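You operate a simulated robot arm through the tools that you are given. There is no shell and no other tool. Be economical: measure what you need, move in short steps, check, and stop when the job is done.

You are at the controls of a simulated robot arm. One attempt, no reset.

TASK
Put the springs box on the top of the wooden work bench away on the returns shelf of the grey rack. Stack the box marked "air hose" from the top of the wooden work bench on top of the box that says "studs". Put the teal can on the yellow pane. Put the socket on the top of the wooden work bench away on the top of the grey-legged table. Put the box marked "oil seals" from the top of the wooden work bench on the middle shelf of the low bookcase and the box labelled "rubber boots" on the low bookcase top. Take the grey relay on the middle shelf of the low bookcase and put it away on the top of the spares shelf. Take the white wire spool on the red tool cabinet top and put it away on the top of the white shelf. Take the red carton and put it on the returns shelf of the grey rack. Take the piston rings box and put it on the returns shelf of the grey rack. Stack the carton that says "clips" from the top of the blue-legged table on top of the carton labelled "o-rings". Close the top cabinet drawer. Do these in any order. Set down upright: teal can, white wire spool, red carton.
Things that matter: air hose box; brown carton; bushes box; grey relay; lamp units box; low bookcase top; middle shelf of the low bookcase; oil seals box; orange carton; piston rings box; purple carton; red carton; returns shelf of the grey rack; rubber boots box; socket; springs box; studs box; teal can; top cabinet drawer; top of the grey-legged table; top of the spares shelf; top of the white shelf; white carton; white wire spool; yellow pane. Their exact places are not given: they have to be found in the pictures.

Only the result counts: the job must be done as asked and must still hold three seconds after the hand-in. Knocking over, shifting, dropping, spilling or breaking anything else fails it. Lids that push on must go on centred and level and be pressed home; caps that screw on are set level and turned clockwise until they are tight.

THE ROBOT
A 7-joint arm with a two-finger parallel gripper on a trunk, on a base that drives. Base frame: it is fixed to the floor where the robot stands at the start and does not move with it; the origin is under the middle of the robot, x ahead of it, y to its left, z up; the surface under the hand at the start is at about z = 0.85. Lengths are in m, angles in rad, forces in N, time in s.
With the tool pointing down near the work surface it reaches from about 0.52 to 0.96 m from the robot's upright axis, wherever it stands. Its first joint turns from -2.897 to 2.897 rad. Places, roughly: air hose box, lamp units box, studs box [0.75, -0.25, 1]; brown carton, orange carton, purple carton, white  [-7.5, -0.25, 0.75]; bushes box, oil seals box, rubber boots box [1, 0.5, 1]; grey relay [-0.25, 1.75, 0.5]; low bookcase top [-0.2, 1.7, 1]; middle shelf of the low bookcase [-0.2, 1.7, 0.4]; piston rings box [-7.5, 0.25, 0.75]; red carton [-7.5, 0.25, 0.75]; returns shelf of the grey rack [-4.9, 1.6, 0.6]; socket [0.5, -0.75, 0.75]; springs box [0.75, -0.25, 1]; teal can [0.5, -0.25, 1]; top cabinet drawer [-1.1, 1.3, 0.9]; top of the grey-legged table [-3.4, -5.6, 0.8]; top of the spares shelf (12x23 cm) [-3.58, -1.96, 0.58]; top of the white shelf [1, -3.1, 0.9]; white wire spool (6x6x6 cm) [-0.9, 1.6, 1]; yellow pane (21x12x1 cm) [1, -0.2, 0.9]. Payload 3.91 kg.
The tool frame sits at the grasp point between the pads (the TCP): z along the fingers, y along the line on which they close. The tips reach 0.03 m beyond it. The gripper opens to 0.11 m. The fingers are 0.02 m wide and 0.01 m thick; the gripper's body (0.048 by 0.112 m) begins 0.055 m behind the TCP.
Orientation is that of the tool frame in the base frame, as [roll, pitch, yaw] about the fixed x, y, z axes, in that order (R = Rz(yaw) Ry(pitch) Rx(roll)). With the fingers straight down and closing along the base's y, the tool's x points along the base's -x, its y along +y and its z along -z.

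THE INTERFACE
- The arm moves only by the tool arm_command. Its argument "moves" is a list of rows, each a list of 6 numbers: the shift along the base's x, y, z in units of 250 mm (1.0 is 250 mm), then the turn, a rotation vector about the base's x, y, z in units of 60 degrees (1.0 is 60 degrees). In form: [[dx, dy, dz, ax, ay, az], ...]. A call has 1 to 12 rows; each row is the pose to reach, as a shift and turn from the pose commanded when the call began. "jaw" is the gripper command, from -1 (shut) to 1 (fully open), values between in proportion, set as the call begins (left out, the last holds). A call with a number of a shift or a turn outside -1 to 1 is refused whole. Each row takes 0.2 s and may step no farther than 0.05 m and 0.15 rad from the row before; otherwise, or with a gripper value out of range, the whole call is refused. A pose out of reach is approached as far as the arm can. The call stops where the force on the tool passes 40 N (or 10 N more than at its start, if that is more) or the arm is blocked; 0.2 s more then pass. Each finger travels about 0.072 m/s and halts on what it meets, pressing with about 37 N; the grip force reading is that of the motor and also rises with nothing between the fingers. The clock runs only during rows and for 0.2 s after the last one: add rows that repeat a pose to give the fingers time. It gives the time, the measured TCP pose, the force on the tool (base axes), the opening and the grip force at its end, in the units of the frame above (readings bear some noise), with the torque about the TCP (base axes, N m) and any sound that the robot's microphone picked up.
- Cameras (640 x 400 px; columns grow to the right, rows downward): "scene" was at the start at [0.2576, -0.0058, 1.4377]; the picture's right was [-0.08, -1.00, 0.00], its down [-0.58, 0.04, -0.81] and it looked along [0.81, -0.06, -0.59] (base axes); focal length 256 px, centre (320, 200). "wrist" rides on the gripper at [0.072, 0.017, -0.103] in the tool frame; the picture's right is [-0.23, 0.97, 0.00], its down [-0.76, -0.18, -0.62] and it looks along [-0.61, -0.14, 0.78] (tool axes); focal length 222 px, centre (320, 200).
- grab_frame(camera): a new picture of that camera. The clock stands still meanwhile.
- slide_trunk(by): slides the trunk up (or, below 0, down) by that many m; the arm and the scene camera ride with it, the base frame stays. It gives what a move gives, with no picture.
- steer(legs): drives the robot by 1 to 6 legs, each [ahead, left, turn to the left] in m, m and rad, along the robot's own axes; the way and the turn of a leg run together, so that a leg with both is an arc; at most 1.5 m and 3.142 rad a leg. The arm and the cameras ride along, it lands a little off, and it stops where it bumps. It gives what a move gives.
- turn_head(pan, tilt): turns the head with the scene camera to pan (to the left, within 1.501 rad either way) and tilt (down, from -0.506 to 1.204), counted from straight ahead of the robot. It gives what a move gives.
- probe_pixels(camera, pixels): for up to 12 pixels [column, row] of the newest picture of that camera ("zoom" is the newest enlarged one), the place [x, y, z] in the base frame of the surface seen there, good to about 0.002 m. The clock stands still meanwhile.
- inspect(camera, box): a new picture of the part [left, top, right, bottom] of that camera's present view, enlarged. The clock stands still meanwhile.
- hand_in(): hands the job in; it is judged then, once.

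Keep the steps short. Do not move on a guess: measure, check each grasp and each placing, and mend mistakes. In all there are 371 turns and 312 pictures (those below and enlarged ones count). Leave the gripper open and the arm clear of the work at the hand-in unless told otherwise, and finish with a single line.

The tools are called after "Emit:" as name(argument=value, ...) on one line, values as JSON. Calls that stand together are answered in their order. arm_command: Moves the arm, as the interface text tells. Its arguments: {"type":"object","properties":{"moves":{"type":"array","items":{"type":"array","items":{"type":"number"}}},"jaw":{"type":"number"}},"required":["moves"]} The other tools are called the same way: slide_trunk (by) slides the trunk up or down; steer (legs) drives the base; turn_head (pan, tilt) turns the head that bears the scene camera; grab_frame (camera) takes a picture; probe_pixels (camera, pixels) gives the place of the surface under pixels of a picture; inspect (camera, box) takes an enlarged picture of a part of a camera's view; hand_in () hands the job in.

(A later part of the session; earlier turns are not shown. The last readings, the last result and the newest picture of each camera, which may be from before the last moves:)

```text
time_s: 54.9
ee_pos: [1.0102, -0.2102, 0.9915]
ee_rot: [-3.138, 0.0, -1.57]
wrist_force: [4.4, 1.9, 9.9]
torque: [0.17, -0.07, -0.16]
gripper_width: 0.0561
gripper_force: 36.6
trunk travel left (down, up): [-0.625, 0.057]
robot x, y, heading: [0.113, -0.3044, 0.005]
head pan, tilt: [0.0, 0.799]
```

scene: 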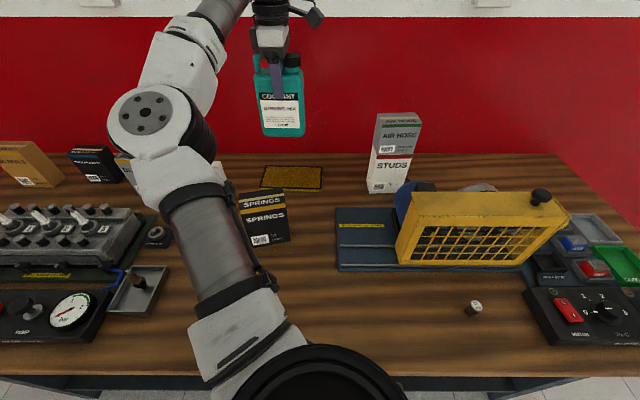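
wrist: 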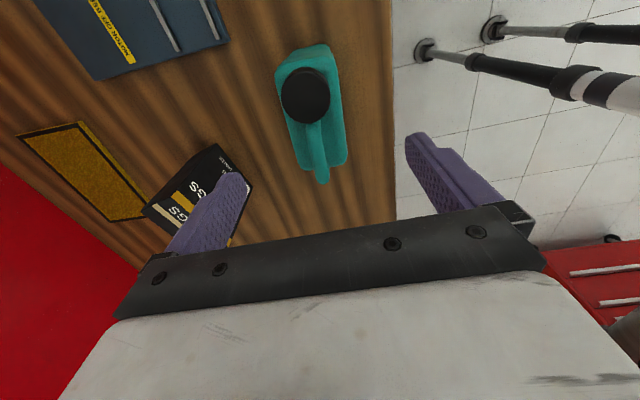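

It's resting on the pane. I'll release and raise straight up.

Emit:
arm_command(moves=[[0, 0, 0.004, 0, 0, 0], [0, 0, 0.008, 0, 0, 0], [0, 0, 0.008, 0, 0, 0], [0, 0, 0.008, 0, 0, 0], [0, 0, 0.008, 0, 0, 0], [0, 0, 0.15, 0, 0, 0], [0, 0, 0.34, 0, 0, 0], [0, 0, 0.53, 0, 0, 0], [0, 0, 0.72, 0, 0, 0], [0, 0, 0.9, 0, 0, 0]], jaw=1)

Emit:
inspect(camera="scene", box=[220, 50, 380, 210])

```text
time_s: 57.1
ee_pos: [0.9991, -0.2125, 1.2161]
ee_rot: [-3.141, -0.001, -1.57]
wrist_force: [0.0, 0.0, -0.2]
torque: [-0.05, -0.05, -0.04]
gripper_width: 0.1099
gripper_force: 0.0
out of reach, approached as far as the arm can: row 10
trunk travel left (down, up): [-0.625, 0.057]
robot x, y, heading: [0.1124, -0.2988, 0.004]
head pan, tilt: [0.0, 0.799]
```

```text
2.50 times, centred on (300, 130) of scene
```

zoom: 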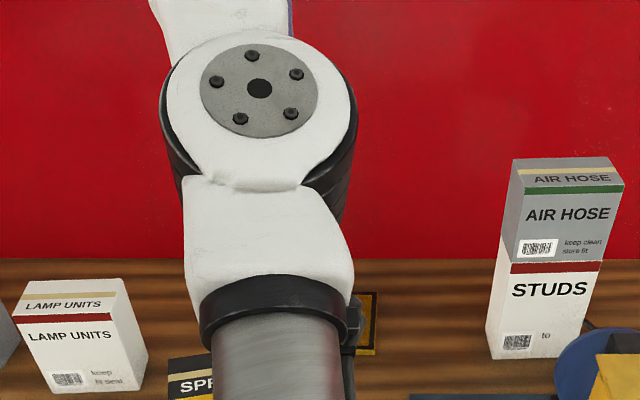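

Emit:
arm_command(moves=[[-0.15, -0.05, 0, 0, 0, 0], [-0.3, -0.1, 0, 0, 0, 0], [-0.45, -0.15, 0, 0, 0, 0], [-0.6, -0.2, 0, 0, 0, 0], [-0.75, -0.25, 0, 0, 0, 0], [-0.9, -0.3, 0, 0, 0, 0]])

Emit:
grab_frame(camera="scene")

```text
time_s: 58.5
ee_pos: [0.7777, -0.2885, 1.2133]
ee_rot: [3.141, -0.001, -1.57]
wrist_force: [0.6, 0.2, -0.1]
torque: [-0.01, 0.02, 0.02]
gripper_width: 0.11
gripper_force: 0.0
trunk travel left (down, up): [-0.625, 0.057]
robot x, y, heading: [0.1124, -0.2994, 0.001]
head pan, tilt: [0.0, 0.799]
```

```text
278 pictures are left
```

scene: 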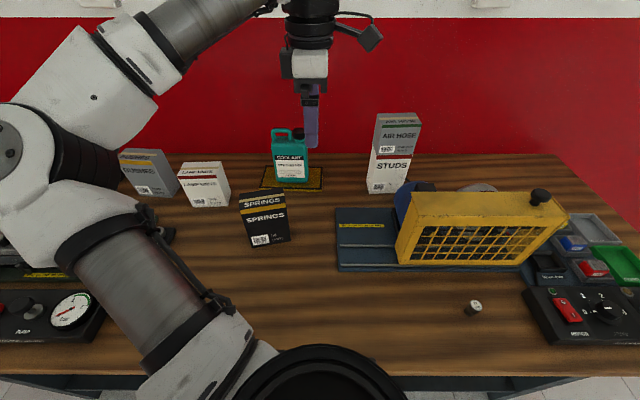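

The can stands centred on the pane. Next is the rubber boots box: I'll drive left about 0.65 m and look.

Emit:
steer(legs=[[0, 0.68, 0]])

Emit:
turn_head(pan=0.0, tilt=0.7)

Emit:
grab_frame(camera="scene")

Emit:
grab_frame(camera="wrist")

```text
time_s: 64.2
ee_pos: [0.7747, 0.3904, 1.2136]
ee_rot: [3.141, 0.001, -1.567]
wrist_force: [0.7, 0.1, 0.4]
torque: [0.01, -0.03, 0.01]
gripper_width: 0.11
gripper_force: 0.1
trunk travel left (down, up): [-0.625, 0.057]
robot x, y, heading: [0.111, 0.3748, 0.006]
head pan, tilt: [0.0, 0.799]
```

```text
time_s: 64.9
ee_pos: [0.7738, 0.3909, 1.2145]
ee_rot: [3.14, -0.001, -1.568]
wrist_force: [1.3, -0.1, 0.1]
torque: [-0.04, 0.01, -0.05]
gripper_width: 0.1102
gripper_force: 0.1
trunk travel left (down, up): [-0.625, 0.057]
robot x, y, heading: [0.113, 0.3787, 0.006]
head pan, tilt: [0.0, 0.7]
```

```text
277 pictures are left
```

scene: 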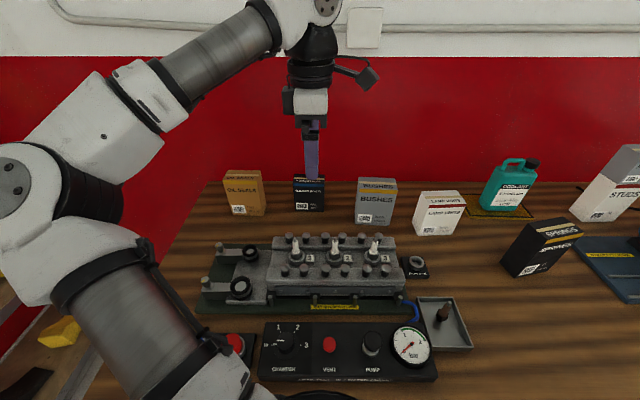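

```text
276 pictures are left
```

wrist: 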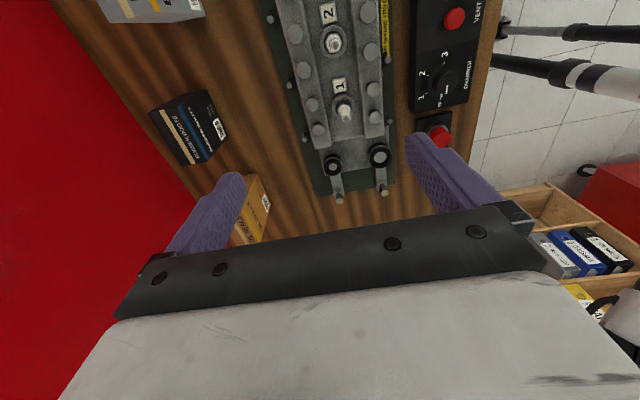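

Emit:
inspect(camera="scene", box=[210, 155, 340, 236])

```text
4.92 times, centred on (275, 196) of scene
```

zoom: 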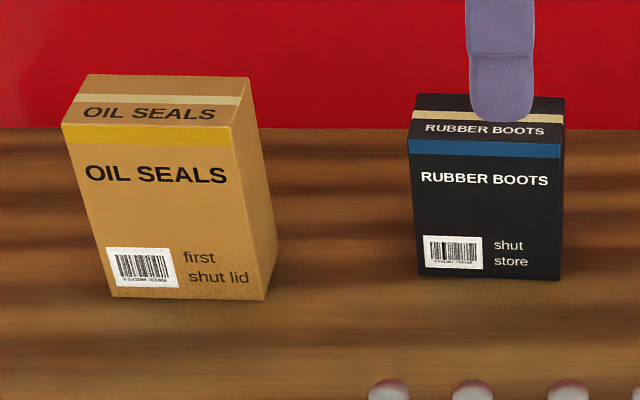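

Emit:
probe_pixels(camera="zoom", pixels=[[418, 98], [562, 100], [560, 142], [412, 134], [424, 270], [552, 274], [90, 78], [246, 82], [228, 124], [68, 120], [120, 292], [262, 292]])

```text
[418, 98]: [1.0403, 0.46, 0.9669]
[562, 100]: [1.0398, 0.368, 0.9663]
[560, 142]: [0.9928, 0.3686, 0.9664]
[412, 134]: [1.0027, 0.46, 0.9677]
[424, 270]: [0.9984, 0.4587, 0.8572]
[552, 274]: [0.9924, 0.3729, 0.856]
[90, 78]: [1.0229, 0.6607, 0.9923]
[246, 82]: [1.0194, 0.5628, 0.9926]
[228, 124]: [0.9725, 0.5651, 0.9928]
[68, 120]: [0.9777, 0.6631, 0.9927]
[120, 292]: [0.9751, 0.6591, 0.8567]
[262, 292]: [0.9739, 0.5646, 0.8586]
```

Rubber boots centre is (1.018, 0.414), top 0.967. I'll move over it and descend, staying high first.

Emit:
arm_command(moves=[[0.18, 0.02, 0, 0, 0, 0], [0.36, 0.04, 0, 0, 0, 0], [0.54, 0.06, 0, 0, 0, 0], [0.72, 0.08, 0, 0, 0, 0], [0.9, 0.092, 0, 0, 0, 0], [0.976, 0.092, -0.12, 0, 0, 0], [0.976, 0.092, -0.3, 0, 0, 0], [0.976, 0.092, -0.48, 0, 0, 0], [0.976, 0.092, -0.6, 0, 0, 0]])

Emit:
inspect(camera="scene", box=[240, 120, 400, 236])

Emit:
grab_frame(camera="wrist")

```text
time_s: 66.9
ee_pos: [1.0183, 0.4144, 1.0638]
ee_rot: [-3.141, 0.001, -1.567]
wrist_force: [0.2, 0.7, 0.6]
torque: [-0.01, 0.02, -0.03]
gripper_width: 0.1098
gripper_force: 0.0
trunk travel left (down, up): [-0.625, 0.057]
robot x, y, heading: [0.1126, 0.3765, 0.006]
head pan, tilt: [0.0, 0.7]
```

```text
3.45 times, centred on (320, 178) of scene
```

zoom: 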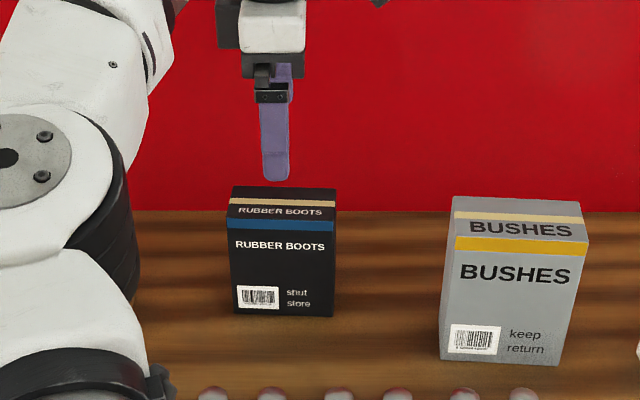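

```text
273 pictures are left
```

wrist: 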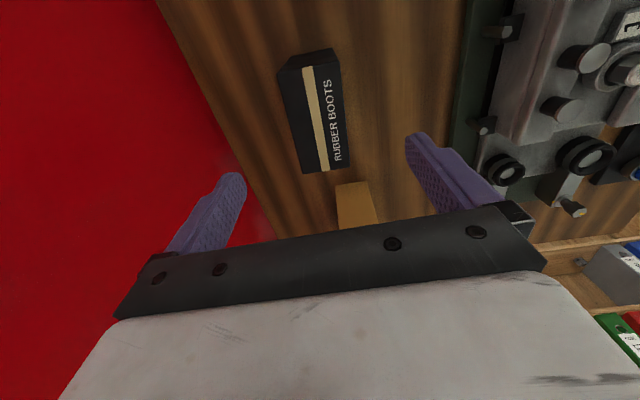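

Emit:
arm_command(moves=[[0, 0, -0.18, 0, 0, 0], [0, 0, -0.36, 0, 0, 0], [0, 0, -0.55, 0, 0, 0]])

Emit:
arm_command(moves=[[0, 0, 0, 0, 0, 0], [0, 0, 0, 0, 0, 0], [0, 0, 0, 0, 0, 0], [0, 0, 0, 0, 0, 0], [0, 0, 0, 0, 0, 0], [0, 0, 0, 0, 0, 0]], jaw=-1)

Emit:
arm_command(moves=[[0, 0, 0.02, 0, 0, 0], [0, 0, 0.05, 0, 0, 0], [0, 0, 0.1, 0, 0, 0], [0, 0, 0.18, 0, 0, 0], [0, 0, 0.3, 0, 0, 0], [0, 0, 0.44, 0, 0, 0], [0, 0, 0.6, 0, 0, 0], [0, 0, 0.76, 0, 0, 0], [0, 0, 0.9, 0, 0, 0]])

Emit:
grab_frame(camera="wrist")

```text
time_s: 67.7
ee_pos: [1.0191, 0.414, 0.9263]
ee_rot: [-3.141, 0.0, -1.568]
wrist_force: [-0.1, 1.4, -0.5]
torque: [0.0, 0.02, 0.02]
gripper_width: 0.11
gripper_force: 0.0
trunk travel left (down, up): [-0.625, 0.057]
robot x, y, heading: [0.1114, 0.3779, 0.009]
head pan, tilt: [0.0, 0.7]
```

```text
time_s: 69.1
ee_pos: [1.0184, 0.414, 0.9262]
ee_rot: [-3.142, 0.0, -1.568]
wrist_force: [0.6, 0.4, 0.2]
torque: [0.09, -0.01, -0.01]
gripper_width: 0.0523
gripper_force: 37.3
trunk travel left (down, up): [-0.625, 0.057]
robot x, y, heading: [0.1097, 0.3724, 0.004]
head pan, tilt: [0.0, 0.7]
```

```text
time_s: 71.1
ee_pos: [1.0173, 0.4112, 1.1538]
ee_rot: [3.14, -0.001, -1.566]
wrist_force: [0.0, 0.6, -1.6]
torque: [0.0, -0.01, 0.02]
gripper_width: 0.0521
gripper_force: 37.0
trunk travel left (down, up): [-0.625, 0.057]
robot x, y, heading: [0.1079, 0.3735, 0.009]
head pan, tilt: [0.0, 0.7]
```

```text
272 pictures are left
```

wrist: 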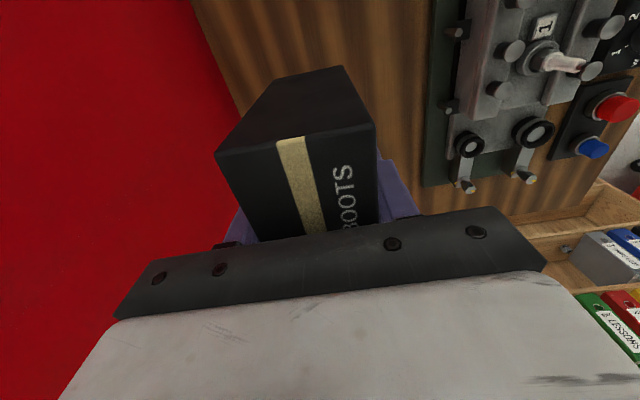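

Gripped and lifted. I'll retract, back away from the bench and turn left to face the bookcase.

Emit:
arm_command(moves=[[-0.16, 0, 0, 0, 0, 0], [-0.32, 0, 0, 0, 0, 0], [-0.48, 0, 0, 0, 0, 0], [-0.64, 0, 0, 0, 0, 0], [-0.8, 0, 0, 0, 0, 0], [-0.95, 0, 0, 0, 0, 0]])

Emit:
steer(legs=[[-0.35, 0, 0], [0, 0, 1.571]])

Emit:
turn_head(pan=0.0, tilt=0.5)

Emit:
grab_frame(camera="scene")

```text
time_s: 72.5
ee_pos: [0.7817, 0.4154, 1.1519]
ee_rot: [3.141, 0.0, -1.567]
wrist_force: [0.6, -0.7, -2.0]
torque: [0.0, -0.03, 0.0]
gripper_width: 0.052
gripper_force: 37.1
trunk travel left (down, up): [-0.625, 0.057]
robot x, y, heading: [0.1103, 0.3748, 0.006]
head pan, tilt: [0.0, 0.7]
```

```text
time_s: 78.7
ee_pos: [-0.2876, 1.0451, 1.1512]
ee_rot: [3.141, 0.001, 0.019]
wrist_force: [-0.3, 0.1, -1.8]
torque: [-0.01, 0.05, 0.01]
gripper_width: 0.0515
gripper_force: 37.3
trunk travel left (down, up): [-0.625, 0.057]
robot x, y, heading: [-0.2384, 0.3683, 1.591]
head pan, tilt: [0.0, 0.7]
```

```text
time_s: 79.4
ee_pos: [-0.2883, 1.0447, 1.1507]
ee_rot: [3.141, 0.0, 0.018]
wrist_force: [0.0, 0.3, -1.8]
torque: [-0.01, 0.01, -0.02]
gripper_width: 0.0519
gripper_force: 36.9
trunk travel left (down, up): [-0.625, 0.057]
robot x, y, heading: [-0.2382, 0.3706, 1.589]
head pan, tilt: [0.0, 0.499]
```

```text
271 pictures are left
```

scene: 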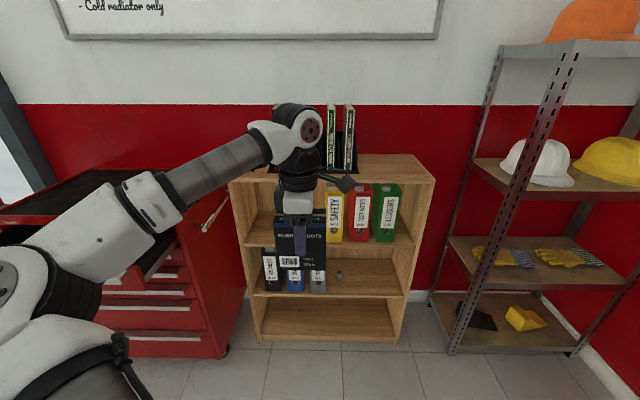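

I see the bookcase. The relay is on the middle shelf at (338,275). I'll measure the bookcase geometry.

Emit:
probe_pixels(camera="scene", pixels=[[400, 165], [425, 178], [375, 165], [240, 178], [375, 275], [375, 289], [338, 275], [375, 252], [390, 244], [360, 322], [400, 270], [335, 160]])

Emit:
inspect(camera="scene", box=[220, 90, 450, 350])

```text
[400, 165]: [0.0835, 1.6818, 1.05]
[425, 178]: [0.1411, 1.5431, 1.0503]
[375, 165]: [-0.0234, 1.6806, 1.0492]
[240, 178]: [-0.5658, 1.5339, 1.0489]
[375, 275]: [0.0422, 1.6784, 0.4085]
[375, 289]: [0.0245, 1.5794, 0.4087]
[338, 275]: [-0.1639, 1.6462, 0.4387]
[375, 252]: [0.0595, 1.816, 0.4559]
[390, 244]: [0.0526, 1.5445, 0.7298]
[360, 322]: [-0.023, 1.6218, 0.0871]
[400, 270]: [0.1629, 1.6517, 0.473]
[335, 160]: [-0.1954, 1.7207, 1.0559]
```

```text
1.54 times, centred on (335, 220) of scene
```

zoom: 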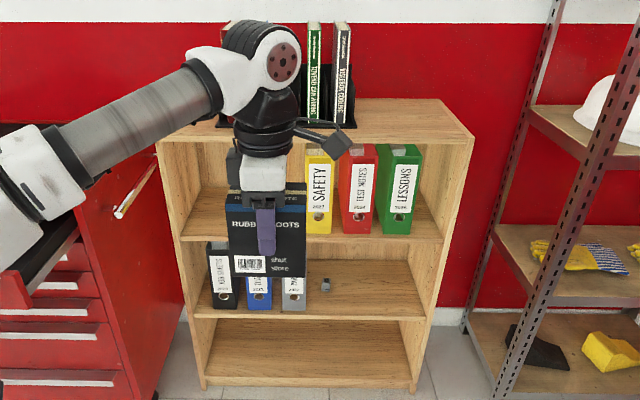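

Top z 1.05, middle shelf z 0.409, with a 0.30 m opening above it. I'll raise the arm, drive up to the bookcase and set rubber boots on top near (-0.02, 1.66).

Emit:
arm_command(moves=[[0, 0, 0.15, 0, 0, 0], [0, 0, 0.24, 0, 0, 0]])

Emit:
steer(legs=[[0, -0.22, -0.018], [0.58, 0, 0]])

Emit:
grab_frame(camera="scene")

```text
time_s: 80.0
ee_pos: [-0.2861, 1.0453, 1.2122]
ee_rot: [3.14, -0.001, 0.016]
wrist_force: [-1.3, 1.0, -2.4]
torque: [0.01, -0.01, 0.0]
gripper_width: 0.0517
gripper_force: 37.1
trunk travel left (down, up): [-0.625, 0.057]
robot x, y, heading: [-0.2388, 0.3723, 1.594]
head pan, tilt: [0.0, 0.499]
```

```text
time_s: 85.2
ee_pos: [-0.0498, 1.6255, 1.2114]
ee_rot: [3.141, 0.0, -0.011]
wrist_force: [-0.5, -0.2, -2.6]
torque: [-0.02, -0.03, -0.05]
gripper_width: 0.0516
gripper_force: 37.2
trunk travel left (down, up): [-0.625, 0.057]
robot x, y, heading: [-0.0192, 0.9482, 1.56]
head pan, tilt: [0.0, 0.499]
```

```text
269 pictures are left
```

scene: 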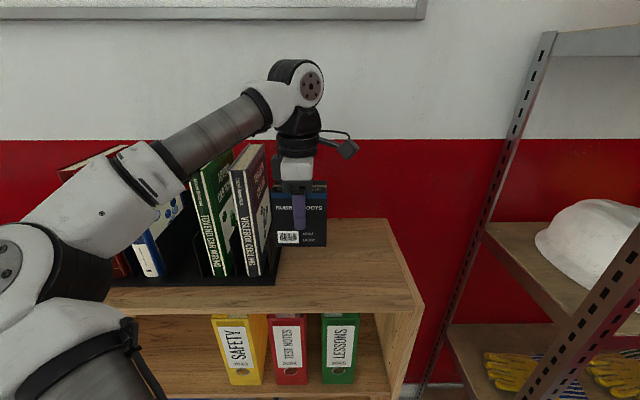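

Emit:
arm_command(moves=[[0.16, 0.07, 0, 0, 0, 0], [0.32, 0.14, 0, 0, 0, 0], [0.32, 0.14, -0.15, 0, 0, 0], [0.32, 0.14, -0.25, 0, 0, 0], [0.32, 0.14, -0.3, 0, 0, 0]])

Emit:
grab_frame(camera="scene")

```text
time_s: 86.4
ee_pos: [0.0305, 1.6612, 1.1371]
ee_rot: [-3.139, 0.0, -0.009]
wrist_force: [-0.4, 1.0, -3.0]
torque: [0.01, 0.03, 0.03]
gripper_width: 0.0515
gripper_force: 36.6
trunk travel left (down, up): [-0.625, 0.057]
robot x, y, heading: [-0.0215, 0.9528, 1.561]
head pan, tilt: [0.0, 0.499]
```

```text
268 pictures are left
```

scene: 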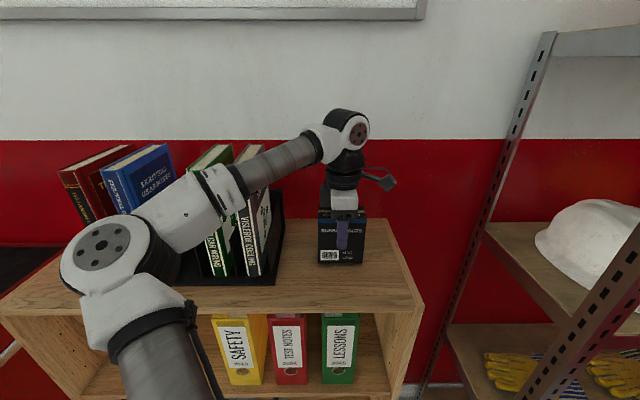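

Emit:
arm_command(moves=[[0, 0, -0.015, 0, 0, 0], [0, 0, -0.03, 0, 0, 0], [0, 0, -0.042, 0, 0, 0], [0, 0, -0.05, 0, 0, 0]])

```text
time_s: 87.4
ee_pos: [0.0307, 1.6587, 1.1252]
ee_rot: [-3.137, 0.001, -0.013]
wrist_force: [-0.9, 2.7, 12.1]
torque: [-0.13, 0.49, -0.16]
gripper_width: 0.0511
gripper_force: 36.7
trunk travel left (down, up): [-0.625, 0.057]
robot x, y, heading: [-0.0208, 0.9522, 1.56]
head pan, tilt: [0.0, 0.499]
```

Contact. I'll release, raise and retract.

Emit:
arm_command(moves=[[0, 0, 0.008, 0, 0, 0], [0, 0, 0.008, 0, 0, 0], [0, 0, 0.008, 0, 0, 0], [0, 0, 0.008, 0, 0, 0], [0, 0, 0.15, 0, 0, 0], [0, 0, 0.33, 0, 0, 0], [0, -0.18, 0.4, 0, 0, 0], [0, -0.36, 0.4, 0, 0, 0]], jaw=1)

Emit:
grab_frame(camera="scene")

```text
time_s: 89.2
ee_pos: [0.0309, 1.5721, 1.2217]
ee_rot: [3.141, 0.0, -0.012]
wrist_force: [0.6, 0.5, 0.3]
torque: [0.01, 0.01, 0.0]
gripper_width: 0.11
gripper_force: 0.0
trunk travel left (down, up): [-0.625, 0.057]
robot x, y, heading: [-0.0231, 0.9532, 1.56]
head pan, tilt: [0.0, 0.499]
```

```text
267 pictures are left
```

scene: 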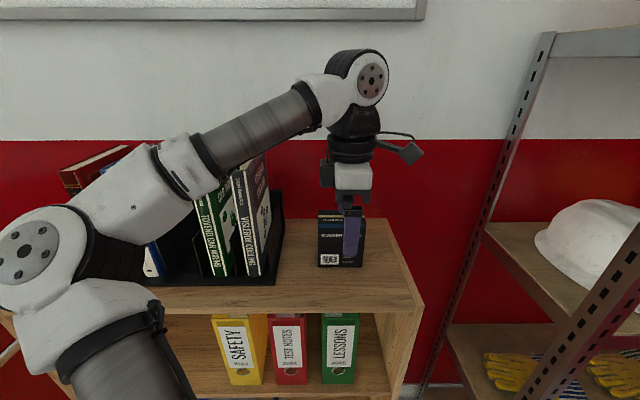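

The box stands well on the top. Next, since I'm near, I'll look at the red tool cabinet's open drawer and the spool.

Emit:
steer(legs=[[-0.5, 0, 0]])

Emit:
turn_head(pan=0.7, tilt=0.5)

Emit:
grab_frame(camera="scene")

```text
time_s: 92.1
ee_pos: [0.0271, 1.0807, 1.2224]
ee_rot: [-3.141, 0.001, -0.017]
wrist_force: [0.3, -0.3, -0.6]
torque: [0.02, -0.01, -0.01]
gripper_width: 0.1101
gripper_force: 0.2
trunk travel left (down, up): [-0.625, 0.057]
robot x, y, heading: [-0.0277, 0.4624, 1.553]
head pan, tilt: [0.0, 0.499]
```

```text
time_s: 93.2
ee_pos: [0.0273, 1.0816, 1.2218]
ee_rot: [3.139, 0.0, -0.018]
wrist_force: [-0.3, 0.5, -0.1]
torque: [0.0, 0.02, 0.01]
gripper_width: 0.1101
gripper_force: 0.1
trunk travel left (down, up): [-0.625, 0.057]
robot x, y, heading: [-0.0306, 0.4636, 1.559]
head pan, tilt: [0.7, 0.499]
```

```text
266 pictures are left
```

scene: 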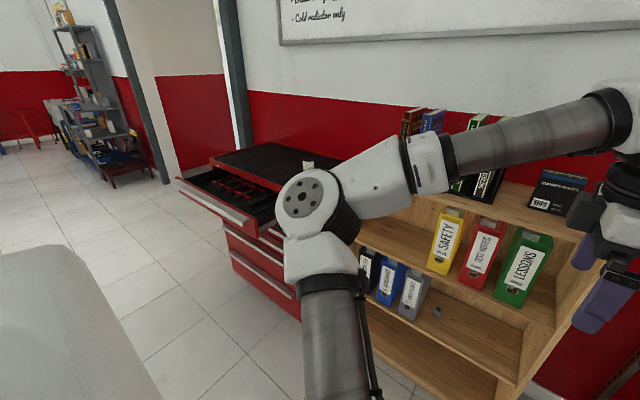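

Emit:
steer(legs=[[-0.15, 1.0, 0.01]])

Emit:
turn_head(pan=0.0, tilt=0.6)

Emit:
grab_frame(camera="scene")

```text
time_s: 101.2
ee_pos: [-0.9712, 0.9408, 1.2212]
ee_rot: [-3.142, 0.0, -0.002]
wrist_force: [-0.7, 1.0, -0.3]
torque: [0.04, 0.05, -0.01]
gripper_width: 0.11
gripper_force: 0.0
trunk travel left (down, up): [-0.625, 0.057]
robot x, y, heading: [-1.0151, 0.3222, 1.579]
head pan, tilt: [0.7, 0.499]
```

```text
time_s: 102.3
ee_pos: [-0.9715, 0.9398, 1.2222]
ee_rot: [3.141, 0.001, -0.001]
wrist_force: [0.3, 0.5, -0.4]
torque: [-0.01, -0.01, 0.01]
gripper_width: 0.1102
gripper_force: 0.0
trunk travel left (down, up): [-0.625, 0.057]
robot x, y, heading: [-1.0184, 0.3193, 1.574]
head pan, tilt: [0.0, 0.6]
```

```text
265 pictures are left
```

scene: 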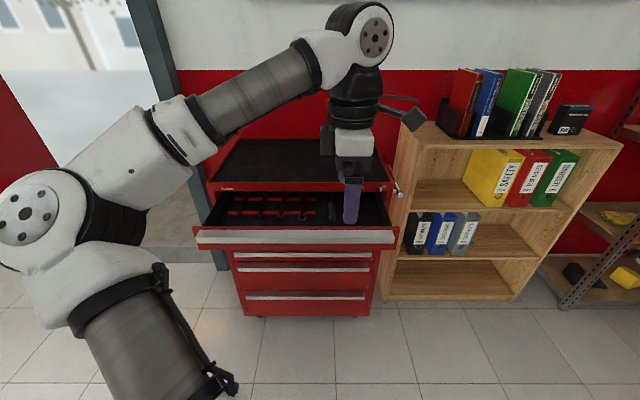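

Emit:
probe_pixels(camera="scene", pixels=[[200, 236], [300, 236], [390, 236], [300, 230], [300, 247], [300, 186], [300, 155], [300, 265], [300, 212], [335, 170], [245, 160], [395, 190]])

Emit:
inspect(camera="scene", box=[180, 130, 420, 290])

```text
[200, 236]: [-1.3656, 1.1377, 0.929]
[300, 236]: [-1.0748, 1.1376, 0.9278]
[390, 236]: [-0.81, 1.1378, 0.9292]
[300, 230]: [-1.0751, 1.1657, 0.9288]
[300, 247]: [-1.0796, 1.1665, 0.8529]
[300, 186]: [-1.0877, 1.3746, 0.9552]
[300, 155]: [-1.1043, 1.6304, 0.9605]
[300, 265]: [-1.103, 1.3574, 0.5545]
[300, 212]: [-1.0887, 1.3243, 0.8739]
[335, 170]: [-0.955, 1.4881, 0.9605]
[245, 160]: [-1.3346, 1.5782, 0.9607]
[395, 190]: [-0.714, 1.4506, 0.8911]
```

```text
2.50 times, centred on (300, 210) of scene
```

zoom: 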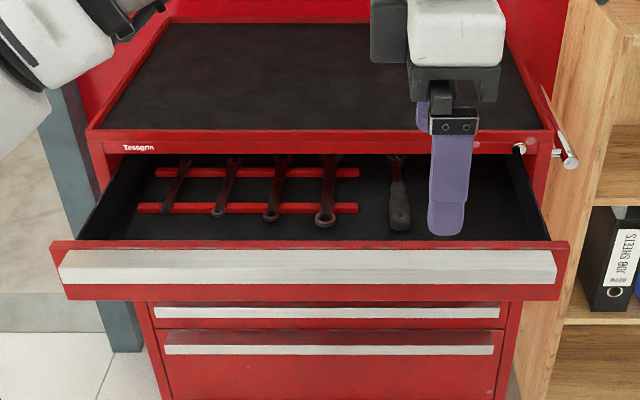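

The drawer front handle is at y 1.138, z about 0.93, centre x -1.09. The closed fronts are at y about 1.357, so the push is about 0.19 m. I'll close the fingers and position them in front of the handle.

Emit:
steer(legs=[[0.1, 0, 0]])

Emit:
arm_command(moves=[[-0.12, 0, -0.12, 0, 0, 0], [-0.24, 0, -0.25, 0, 0, 0], [-0.36, 0, -0.4, 0, 0, 0], [-0.475, 0, -0.55, 0, 0, 0], [-0.475, 0, -0.74, 0, 0, 0], [-0.475, 0, -0.93, 0, 0, 0]], jaw=-1)

Emit:
grab_frame(camera="scene")

```text
time_s: 103.4
ee_pos: [-0.9718, 1.0414, 1.221]
ee_rot: [3.139, 0.002, -0.001]
wrist_force: [-0.2, 0.5, -0.5]
torque: [-0.03, -0.05, -0.01]
gripper_width: 0.1103
gripper_force: 0.0
trunk travel left (down, up): [-0.625, 0.057]
robot x, y, heading: [-1.0205, 0.4204, 1.569]
head pan, tilt: [0.0, 0.6]
```

```text
time_s: 104.8
ee_pos: [-1.0904, 1.04, 0.9896]
ee_rot: [-3.14, 0.002, -0.003]
wrist_force: [-0.2, -0.7, 0.1]
torque: [-0.01, 0.01, 0.03]
gripper_width: 0.0
gripper_force: 37.2
trunk travel left (down, up): [-0.625, 0.057]
robot x, y, heading: [-1.0167, 0.4234, 1.564]
head pan, tilt: [0.0, 0.6]
```

```text
263 pictures are left
```

scene: 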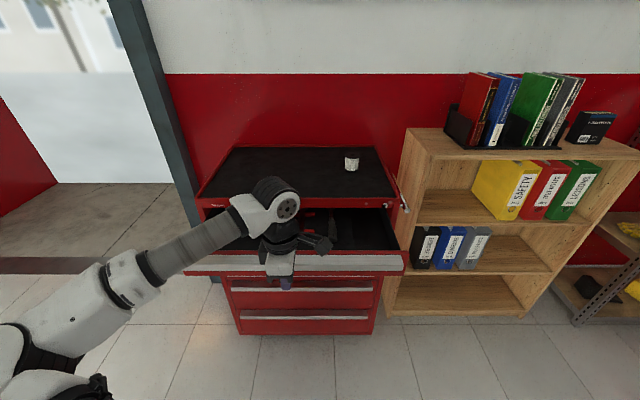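

Emit:
arm_command(moves=[[0, 0, -0.14, 0, 0, 0], [0, 0, -0.286, 0, 0, 0], [0, 0.1, -0.286, 0, 0, 0], [0, 0.2, -0.286, 0, 0, 0]])

Emit:
arm_command(moves=[[0, 0.1, 0, 0, 0, 0], [0, 0.2, 0, 0, 0, 0], [0, 0.3, 0, 0, 0, 0], [0, 0.4, 0, 0, 0, 0], [0, 0.5, 0, 0, 0, 0], [0, 0.6, 0, 0, 0, 0], [0, 0.7, 0, 0, 0, 0], [0, 0.8, 0, 0, 0, 0]])

Emit:
grab_frame(camera="scene")

```text
time_s: 105.8
ee_pos: [-1.089, 1.0922, 0.9188]
ee_rot: [-3.141, 0.002, -0.004]
wrist_force: [0.7, -0.9, -0.2]
torque: [-0.02, 0.03, -0.02]
gripper_width: 0.0
gripper_force: 36.7
trunk travel left (down, up): [-0.625, 0.057]
robot x, y, heading: [-1.0174, 0.4236, 1.573]
head pan, tilt: [0.0, 0.6]
```

```text
time_s: 107.6
ee_pos: [-1.089, 1.292, 0.9171]
ee_rot: [3.141, 0.0, -0.001]
wrist_force: [-0.7, -0.2, 0.9]
torque: [-0.02, 0.0, 0.0]
gripper_width: 0.0
gripper_force: 37.4
trunk travel left (down, up): [-0.625, 0.057]
robot x, y, heading: [-1.017, 0.4199, 1.57]
head pan, tilt: [0.0, 0.6]
```

```text
262 pictures are left
```

scene: 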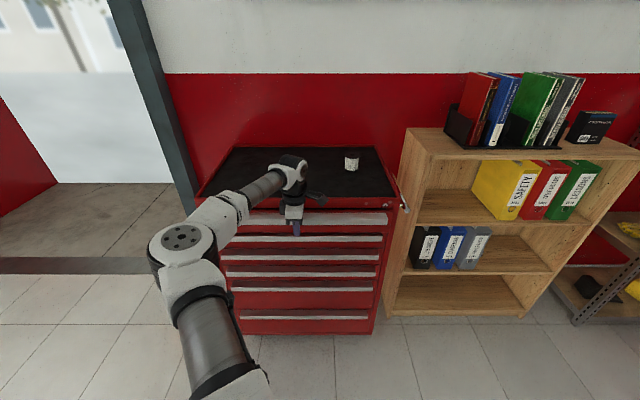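

It's moving freely. I'll keep pushing slowly until it meets the stop.

Emit:
arm_command(moves=[[0, 0.04, 0, 0, 0, 0], [0, 0.08, 0, 0, 0, 0], [0, 0.12, 0, 0, 0, 0], [0, 0.16, 0, 0, 0, 0], [0, 0.2, 0, 0, 0, 0], [0, 0.24, 0, 0, 0, 0]])

Emit:
inspect(camera="scene", box=[180, 130, 420, 290])

```text
time_s: 108.7
ee_pos: [-1.0893, 1.3255, 0.9166]
ee_rot: [3.122, 0.002, -0.002]
wrist_force: [2.3, -17.5, 8.0]
torque: [0.31, 0.11, 0.15]
gripper_width: 0.0
gripper_force: 36.6
trunk travel left (down, up): [-0.625, 0.057]
robot x, y, heading: [-1.0129, 0.4193, 1.57]
head pan, tilt: [0.0, 0.6]
stopped in row 5: the force on the tool passed its limit at 48 N (the readings are from after the stop); the commanded pose is now the measured one
```

```text
2.50 times, centred on (300, 210) of scene
```

zoom: 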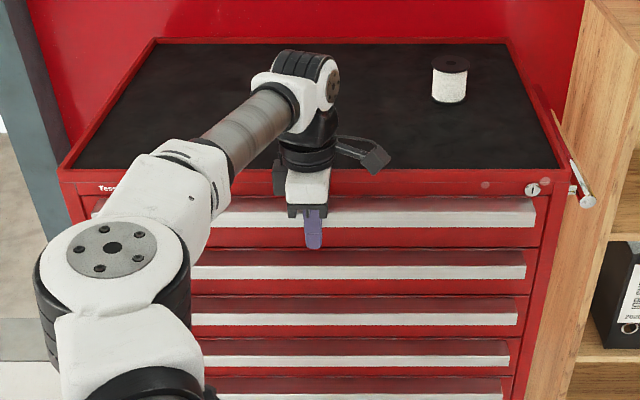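

The drawer met its stop and looks flush. I'll back off, then measure the spool and the drawer face.

Emit:
arm_command(moves=[[0, -0.1, 0, 0, 0, 0], [0, -0.26, 0, 0, 0, 0], [0, -0.42, 0, 0, 0, 0], [0, -0.42, 0.18, 0, 0, 0], [0, -0.42, 0.36, 0, 0, 0], [0, -0.42, 0.54, 0, 0, 0], [0, -0.42, 0.72, 0, 0, 0], [0, -0.42, 0.9, 0, 0, 0], [0, -0.42, 1.0, 0, 0, 0]])

Emit:
inspect(camera="scene", box=[180, 130, 420, 290])

Emit:
probe_pixels(camera="zoom", pixels=[[435, 66], [450, 62], [465, 66], [450, 85], [450, 100], [437, 85], [463, 85], [480, 120], [450, 234], [450, 290], [450, 212], [450, 272]])

```text
time_s: 110.7
ee_pos: [-1.0902, 1.2238, 1.1644]
ee_rot: [3.124, 0.0, -0.001]
wrist_force: [-0.7, 0.8, 0.6]
torque: [-0.02, 0.01, 0.01]
gripper_width: 0.0
gripper_force: 37.0
trunk travel left (down, up): [-0.625, 0.057]
robot x, y, heading: [-1.0183, 0.4219, 1.573]
head pan, tilt: [0.0, 0.6]
```

```text
2.50 times, centred on (300, 210) of scene
```

zoom: 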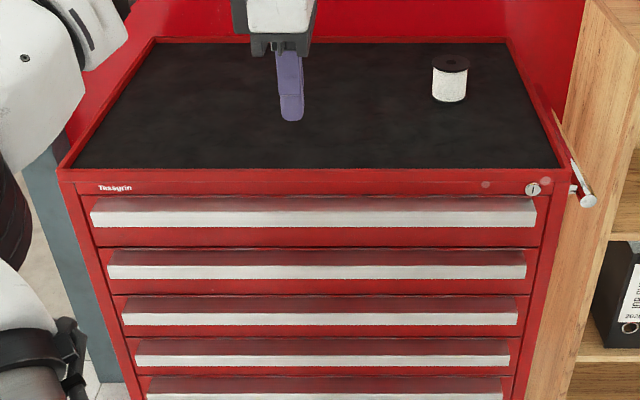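

```text
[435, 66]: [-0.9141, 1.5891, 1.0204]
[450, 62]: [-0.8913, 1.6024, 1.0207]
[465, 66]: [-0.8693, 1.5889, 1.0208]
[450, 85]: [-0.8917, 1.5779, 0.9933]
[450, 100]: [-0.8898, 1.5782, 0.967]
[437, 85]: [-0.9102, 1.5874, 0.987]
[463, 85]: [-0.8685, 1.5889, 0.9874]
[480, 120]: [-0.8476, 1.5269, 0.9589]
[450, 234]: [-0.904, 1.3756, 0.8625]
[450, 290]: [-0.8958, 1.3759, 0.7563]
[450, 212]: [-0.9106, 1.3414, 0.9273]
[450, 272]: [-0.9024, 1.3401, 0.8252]
```

The drawer is flush with the others. Now the spool at (-0.891, 1.603), z 0.96–1.02. I'll drive in and position above it.

Emit:
steer(legs=[[0.38, 0, 0]])

Emit:
arm_command(moves=[[0.16, 0, 0, 0.0168, 0, 0], [0.32, 0, 0, 0.0168, 0, 0], [0.48, 0, 0, 0.0168, 0, 0], [0.64, 0, 0, 0.0168, 0, 0], [0.796, 0, 0, 0.0168, 0, 0], [0.796, 0, -0.18, 0.0168, 0, 0], [0.796, 0, -0.36, 0.0168, 0, 0]], jaw=1)

Emit:
grab_frame(camera="wrist")

Emit:
grab_frame(camera="scene")

```text
time_s: 113.1
ee_pos: [-1.089, 1.6005, 1.1644]
ee_rot: [3.123, 0.002, -0.003]
wrist_force: [0.3, 0.4, 0.2]
torque: [-0.01, 0.0, 0.01]
gripper_width: 0.0
gripper_force: 37.5
trunk travel left (down, up): [-0.625, 0.057]
robot x, y, heading: [-1.0172, 0.7978, 1.569]
head pan, tilt: [0.0, 0.6]
```

```text
time_s: 114.7
ee_pos: [-0.8914, 1.6008, 1.0763]
ee_rot: [-3.14, 0.001, -0.001]
wrist_force: [-0.1, 0.1, 0.2]
torque: [0.04, -0.05, 0.04]
gripper_width: 0.11
gripper_force: 0.1
trunk travel left (down, up): [-0.625, 0.057]
robot x, y, heading: [-1.0182, 0.7979, 1.571]
head pan, tilt: [0.0, 0.6]
```

```text
259 pictures are left
```

wrist: 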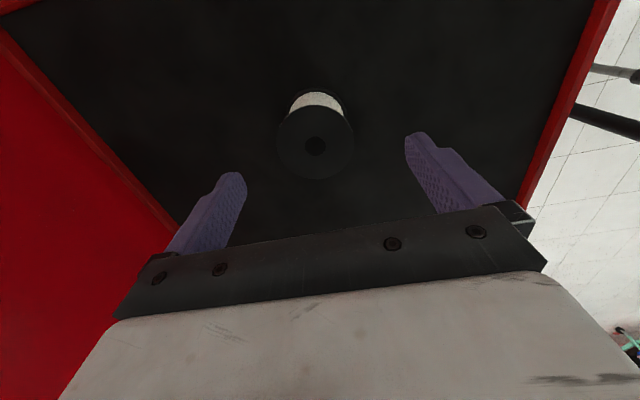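

```text
258 pictures are left
```

scene: 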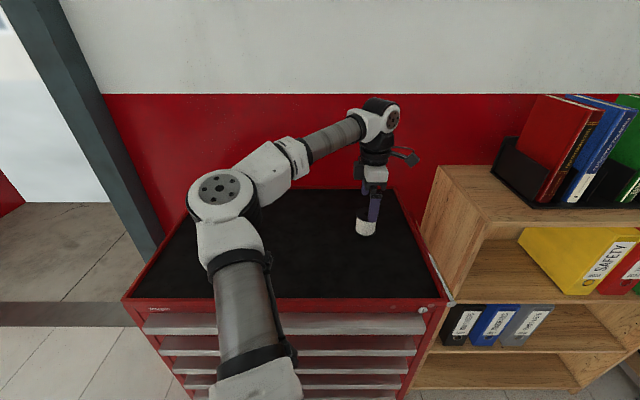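

Emit:
arm_command(moves=[[0, 0, -0.16, 0, 0, 0], [0, 0, -0.31, 0, 0, 0]])

Emit:
arm_command(moves=[[0, 0, 0, 0, 0, 0], [0, 0, 0, 0, 0, 0], [0, 0, 0, 0, 0, 0], [0, 0, 0, 0, 0, 0], [0, 0, 0, 0, 0, 0]], jaw=-1)

Emit:
arm_command(moves=[[0, 0, 0.02, 0, 0, 0], [0, 0, 0.05, 0, 0, 0], [0, 0, 0.1, 0, 0, 0], [0, 0, 0.2, 0, 0, 0], [0, 0, 0.35, 0, 0, 0], [0, 0, 0.5, 0, 0, 0], [0, 0, 0.65, 0, 0, 0], [0, 0, 0.8, 0, 0, 0]])

Emit:
grab_frame(camera="wrist")

```text
time_s: 115.3
ee_pos: [-0.8908, 1.6009, 0.9994]
ee_rot: [-3.14, 0.001, -0.001]
wrist_force: [0.6, -0.6, -0.3]
torque: [0.01, 0.02, -0.04]
gripper_width: 0.1101
gripper_force: 0.1
trunk travel left (down, up): [-0.625, 0.057]
robot x, y, heading: [-1.0184, 0.8014, 1.568]
head pan, tilt: [0.0, 0.6]
```

```text
time_s: 116.5
ee_pos: [-0.891, 1.6002, 0.9994]
ee_rot: [3.141, 0.002, -0.002]
wrist_force: [0.1, 0.3, 0.3]
torque: [-0.05, 0.02, 0.04]
gripper_width: 0.0589
gripper_force: 37.3
trunk travel left (down, up): [-0.625, 0.057]
robot x, y, heading: [-1.0146, 0.7986, 1.573]
head pan, tilt: [0.0, 0.6]
```

```text
time_s: 118.3
ee_pos: [-0.8903, 1.6016, 1.1984]
ee_rot: [3.141, 0.002, -0.001]
wrist_force: [0.3, 0.2, -1.8]
torque: [0.0, -0.01, -0.03]
gripper_width: 0.0591
gripper_force: 36.9
trunk travel left (down, up): [-0.625, 0.057]
robot x, y, heading: [-1.016, 0.7996, 1.568]
head pan, tilt: [0.0, 0.6]
```

```text
257 pictures are left
```

wrist: 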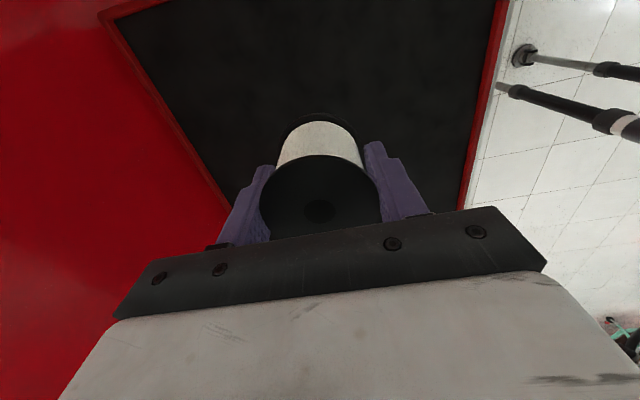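

The spool is held, with its bottom 3.9 cm below the TCP. I'll retract and drive toward the white shelf, looking on the way.

Emit:
steer(legs=[[-0.5, 0, 0], [0, 0, -1.571], [0.75, 0, 0], [0, 0, -1.571]])

Emit:
turn_head(pan=0.0, tilt=0.3)

Emit:
grab_frame(camera="scene")

```text
time_s: 132.7
ee_pos: [-0.3973, -0.5007, 1.1989]
ee_rot: [3.141, 0.001, -3.141]
wrist_force: [0.6, -0.2, -1.8]
torque: [-0.01, 0.01, 0.02]
gripper_width: 0.0587
gripper_force: 37.3
trunk travel left (down, up): [-0.625, 0.057]
robot x, y, heading: [-0.2702, 0.3016, -1.564]
head pan, tilt: [0.0, 0.6]
```

```text
time_s: 133.5
ee_pos: [-0.3972, -0.502, 1.198]
ee_rot: [3.141, 0.003, -3.14]
wrist_force: [0.2, -0.2, -2.6]
torque: [0.02, 0.02, 0.0]
gripper_width: 0.0583
gripper_force: 37.0
trunk travel left (down, up): [-0.625, 0.057]
robot x, y, heading: [-0.2714, 0.3071, -1.566]
head pan, tilt: [0.0, 0.3]
```

```text
256 pictures are left
```

scene: 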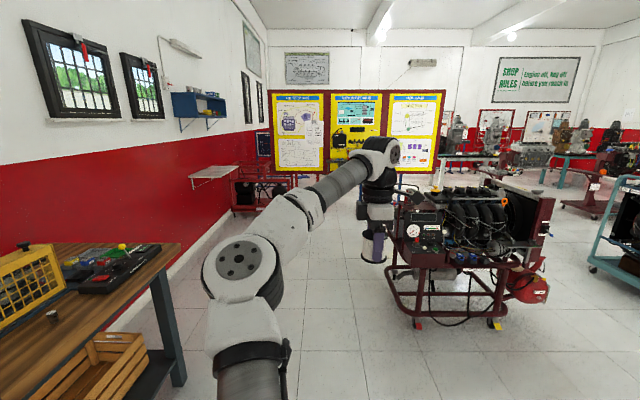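

Emit:
probe_pixels(camera="scene", pixels=[[212, 171], [195, 180], [225, 178], [235, 168], [395, 230], [420, 325], [250, 195], [185, 108], [360, 212], [265, 155]])

Emit:
inspect(camera="scene", box=[150, 80, 450, 260])

```text
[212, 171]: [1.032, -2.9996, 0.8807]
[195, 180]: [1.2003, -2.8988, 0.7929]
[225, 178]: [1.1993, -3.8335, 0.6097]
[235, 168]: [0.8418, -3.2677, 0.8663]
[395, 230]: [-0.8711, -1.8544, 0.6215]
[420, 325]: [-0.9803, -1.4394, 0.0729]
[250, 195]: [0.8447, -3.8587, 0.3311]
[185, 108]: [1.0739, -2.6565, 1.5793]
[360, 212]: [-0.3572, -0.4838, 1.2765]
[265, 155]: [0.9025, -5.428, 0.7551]
```

```text
2.13 times, centred on (300, 170) of scene
```

zoom: 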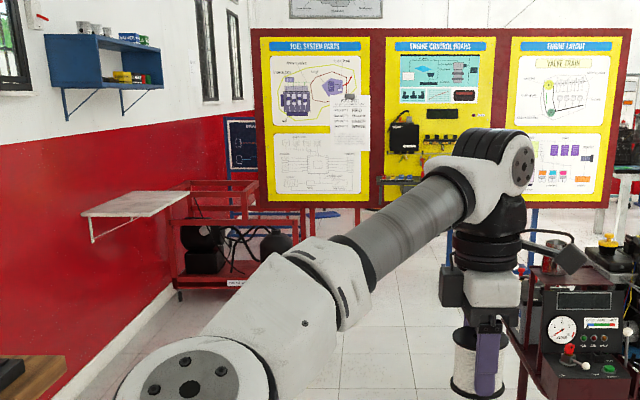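

The white shelf is at x≥0.84, y -2.75 to -3.27, z 0.88. The engine stand is at x<-0.87, so the corridor is clear. I'll drive down and turn to face the shelf.

Emit:
steer(legs=[[1.4, 0, 0], [1.4, 0, 0], [0, 0, 1.571], [0, -0.5, 0], [0.3, 0, 0]])

Emit:
turn_head(pan=0.0, tilt=0.5)

Emit:
grab_frame(camera="scene")

```text
time_s: 156.5
ee_pos: [0.869, -3.0765, 1.198]
ee_rot: [3.139, 0.002, -1.559]
wrist_force: [1.0, 0.0, -2.6]
torque: [0.0, 0.03, -0.01]
gripper_width: 0.0579
gripper_force: 37.7
trunk travel left (down, up): [-0.625, 0.057]
robot x, y, heading: [0.0635, -2.9618, 0.013]
head pan, tilt: [0.0, 0.3]
```

```text
time_s: 157.3
ee_pos: [0.8668, -3.0765, 1.1981]
ee_rot: [3.14, 0.001, -1.561]
wrist_force: [0.5, -0.3, -3.3]
torque: [0.0, 0.02, 0.02]
gripper_width: 0.058
gripper_force: 37.1
trunk travel left (down, up): [-0.625, 0.057]
robot x, y, heading: [0.0608, -2.963, 0.008]
head pan, tilt: [0.0, 0.499]
```

```text
254 pictures are left
```

scene: 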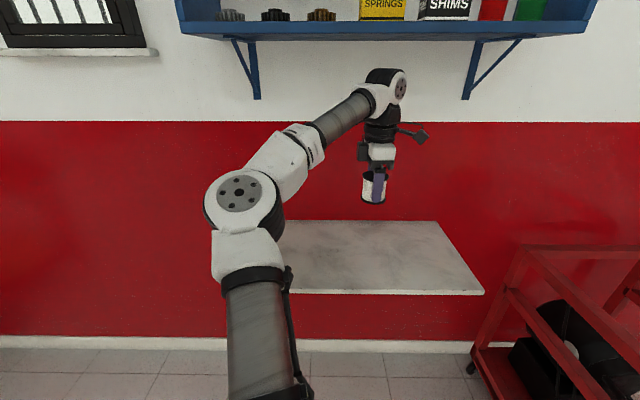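

Emit:
probe_pixels(camera="scene", pixels=[[380, 260], [400, 245], [470, 285], [350, 290], [430, 225], [385, 196]])

```text
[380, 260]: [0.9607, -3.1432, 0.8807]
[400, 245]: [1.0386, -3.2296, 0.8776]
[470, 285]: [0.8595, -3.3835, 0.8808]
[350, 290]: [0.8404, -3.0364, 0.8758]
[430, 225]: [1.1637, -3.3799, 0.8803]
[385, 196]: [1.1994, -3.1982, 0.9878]
```

Emit:
arm_command(moves=[[0.14, 0, -0.12, 0, 0, 0], [0.28, 0, -0.24, 0, 0, 0], [0.41, 0, -0.36, 0, 0, 0], [0.41, 0, -0.54, 0, 0, 0], [0.41, 0, -0.72, 0, 0, 0], [0.41, 0, -0.88, 0, 0, 0], [0.41, 0, -0.99, 0, 0, 0]])

Emit:
arm_command(moves=[[0, 0, -0.03, 0, 0, 0], [0, 0, -0.06, 0, 0, 0], [0, 0, -0.09, 0, 0, 0], [0, 0, -0.11, 0, 0, 0], [0, 0, -0.125, 0, 0, 0]])

Emit:
inspect(camera="scene", box=[260, 150, 500, 300])

```text
time_s: 158.9
ee_pos: [0.9693, -3.0763, 0.9484]
ee_rot: [-3.141, 0.0, -1.559]
wrist_force: [-0.4, 0.5, -3.1]
torque: [0.01, -0.01, 0.0]
gripper_width: 0.0581
gripper_force: 37.1
trunk travel left (down, up): [-0.625, 0.057]
robot x, y, heading: [0.0608, -2.9603, 0.009]
head pan, tilt: [0.0, 0.499]
```

```text
time_s: 160.1
ee_pos: [0.969, -3.077, 0.9198]
ee_rot: [-3.137, 0.0, -1.559]
wrist_force: [2.0, 0.0, 8.4]
torque: [0.06, 0.11, -0.04]
gripper_width: 0.0581
gripper_force: 36.8
trunk travel left (down, up): [-0.625, 0.057]
robot x, y, heading: [0.0622, -2.9597, 0.009]
head pan, tilt: [0.0, 0.499]
```

```text
2.67 times, centred on (380, 225) of scene
```

zoom: 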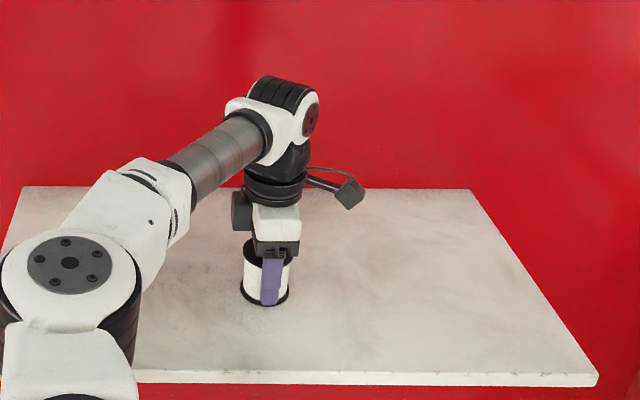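

Contact. I'll release the spool, lift and back off.

Emit:
arm_command(moves=[[0, 0, 0.004, 0, 0, 0], [0, 0, 0.004, 0, 0, 0], [0, 0, 0.004, 0, 0, 0], [0, 0, 0.15, 0, 0, 0], [0, 0, 0.34, 0, 0, 0], [0, 0, 0.53, 0, 0, 0], [-0.15, 0, 0.65, 0, 0, 0], [-0.3, 0, 0.77, 0, 0, 0], [-0.5, 0, 0.85, 0, 0, 0], [-0.68, 0, 0.9, 0, 0, 0]], jaw=1)

Emit:
grab_frame(camera="scene")

```text
refused: row 9 steps farther than a row can; nothing moved
```

```text
252 pictures are left
```

scene: 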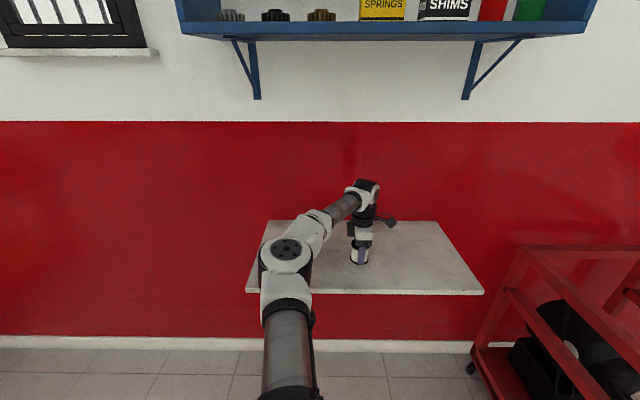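

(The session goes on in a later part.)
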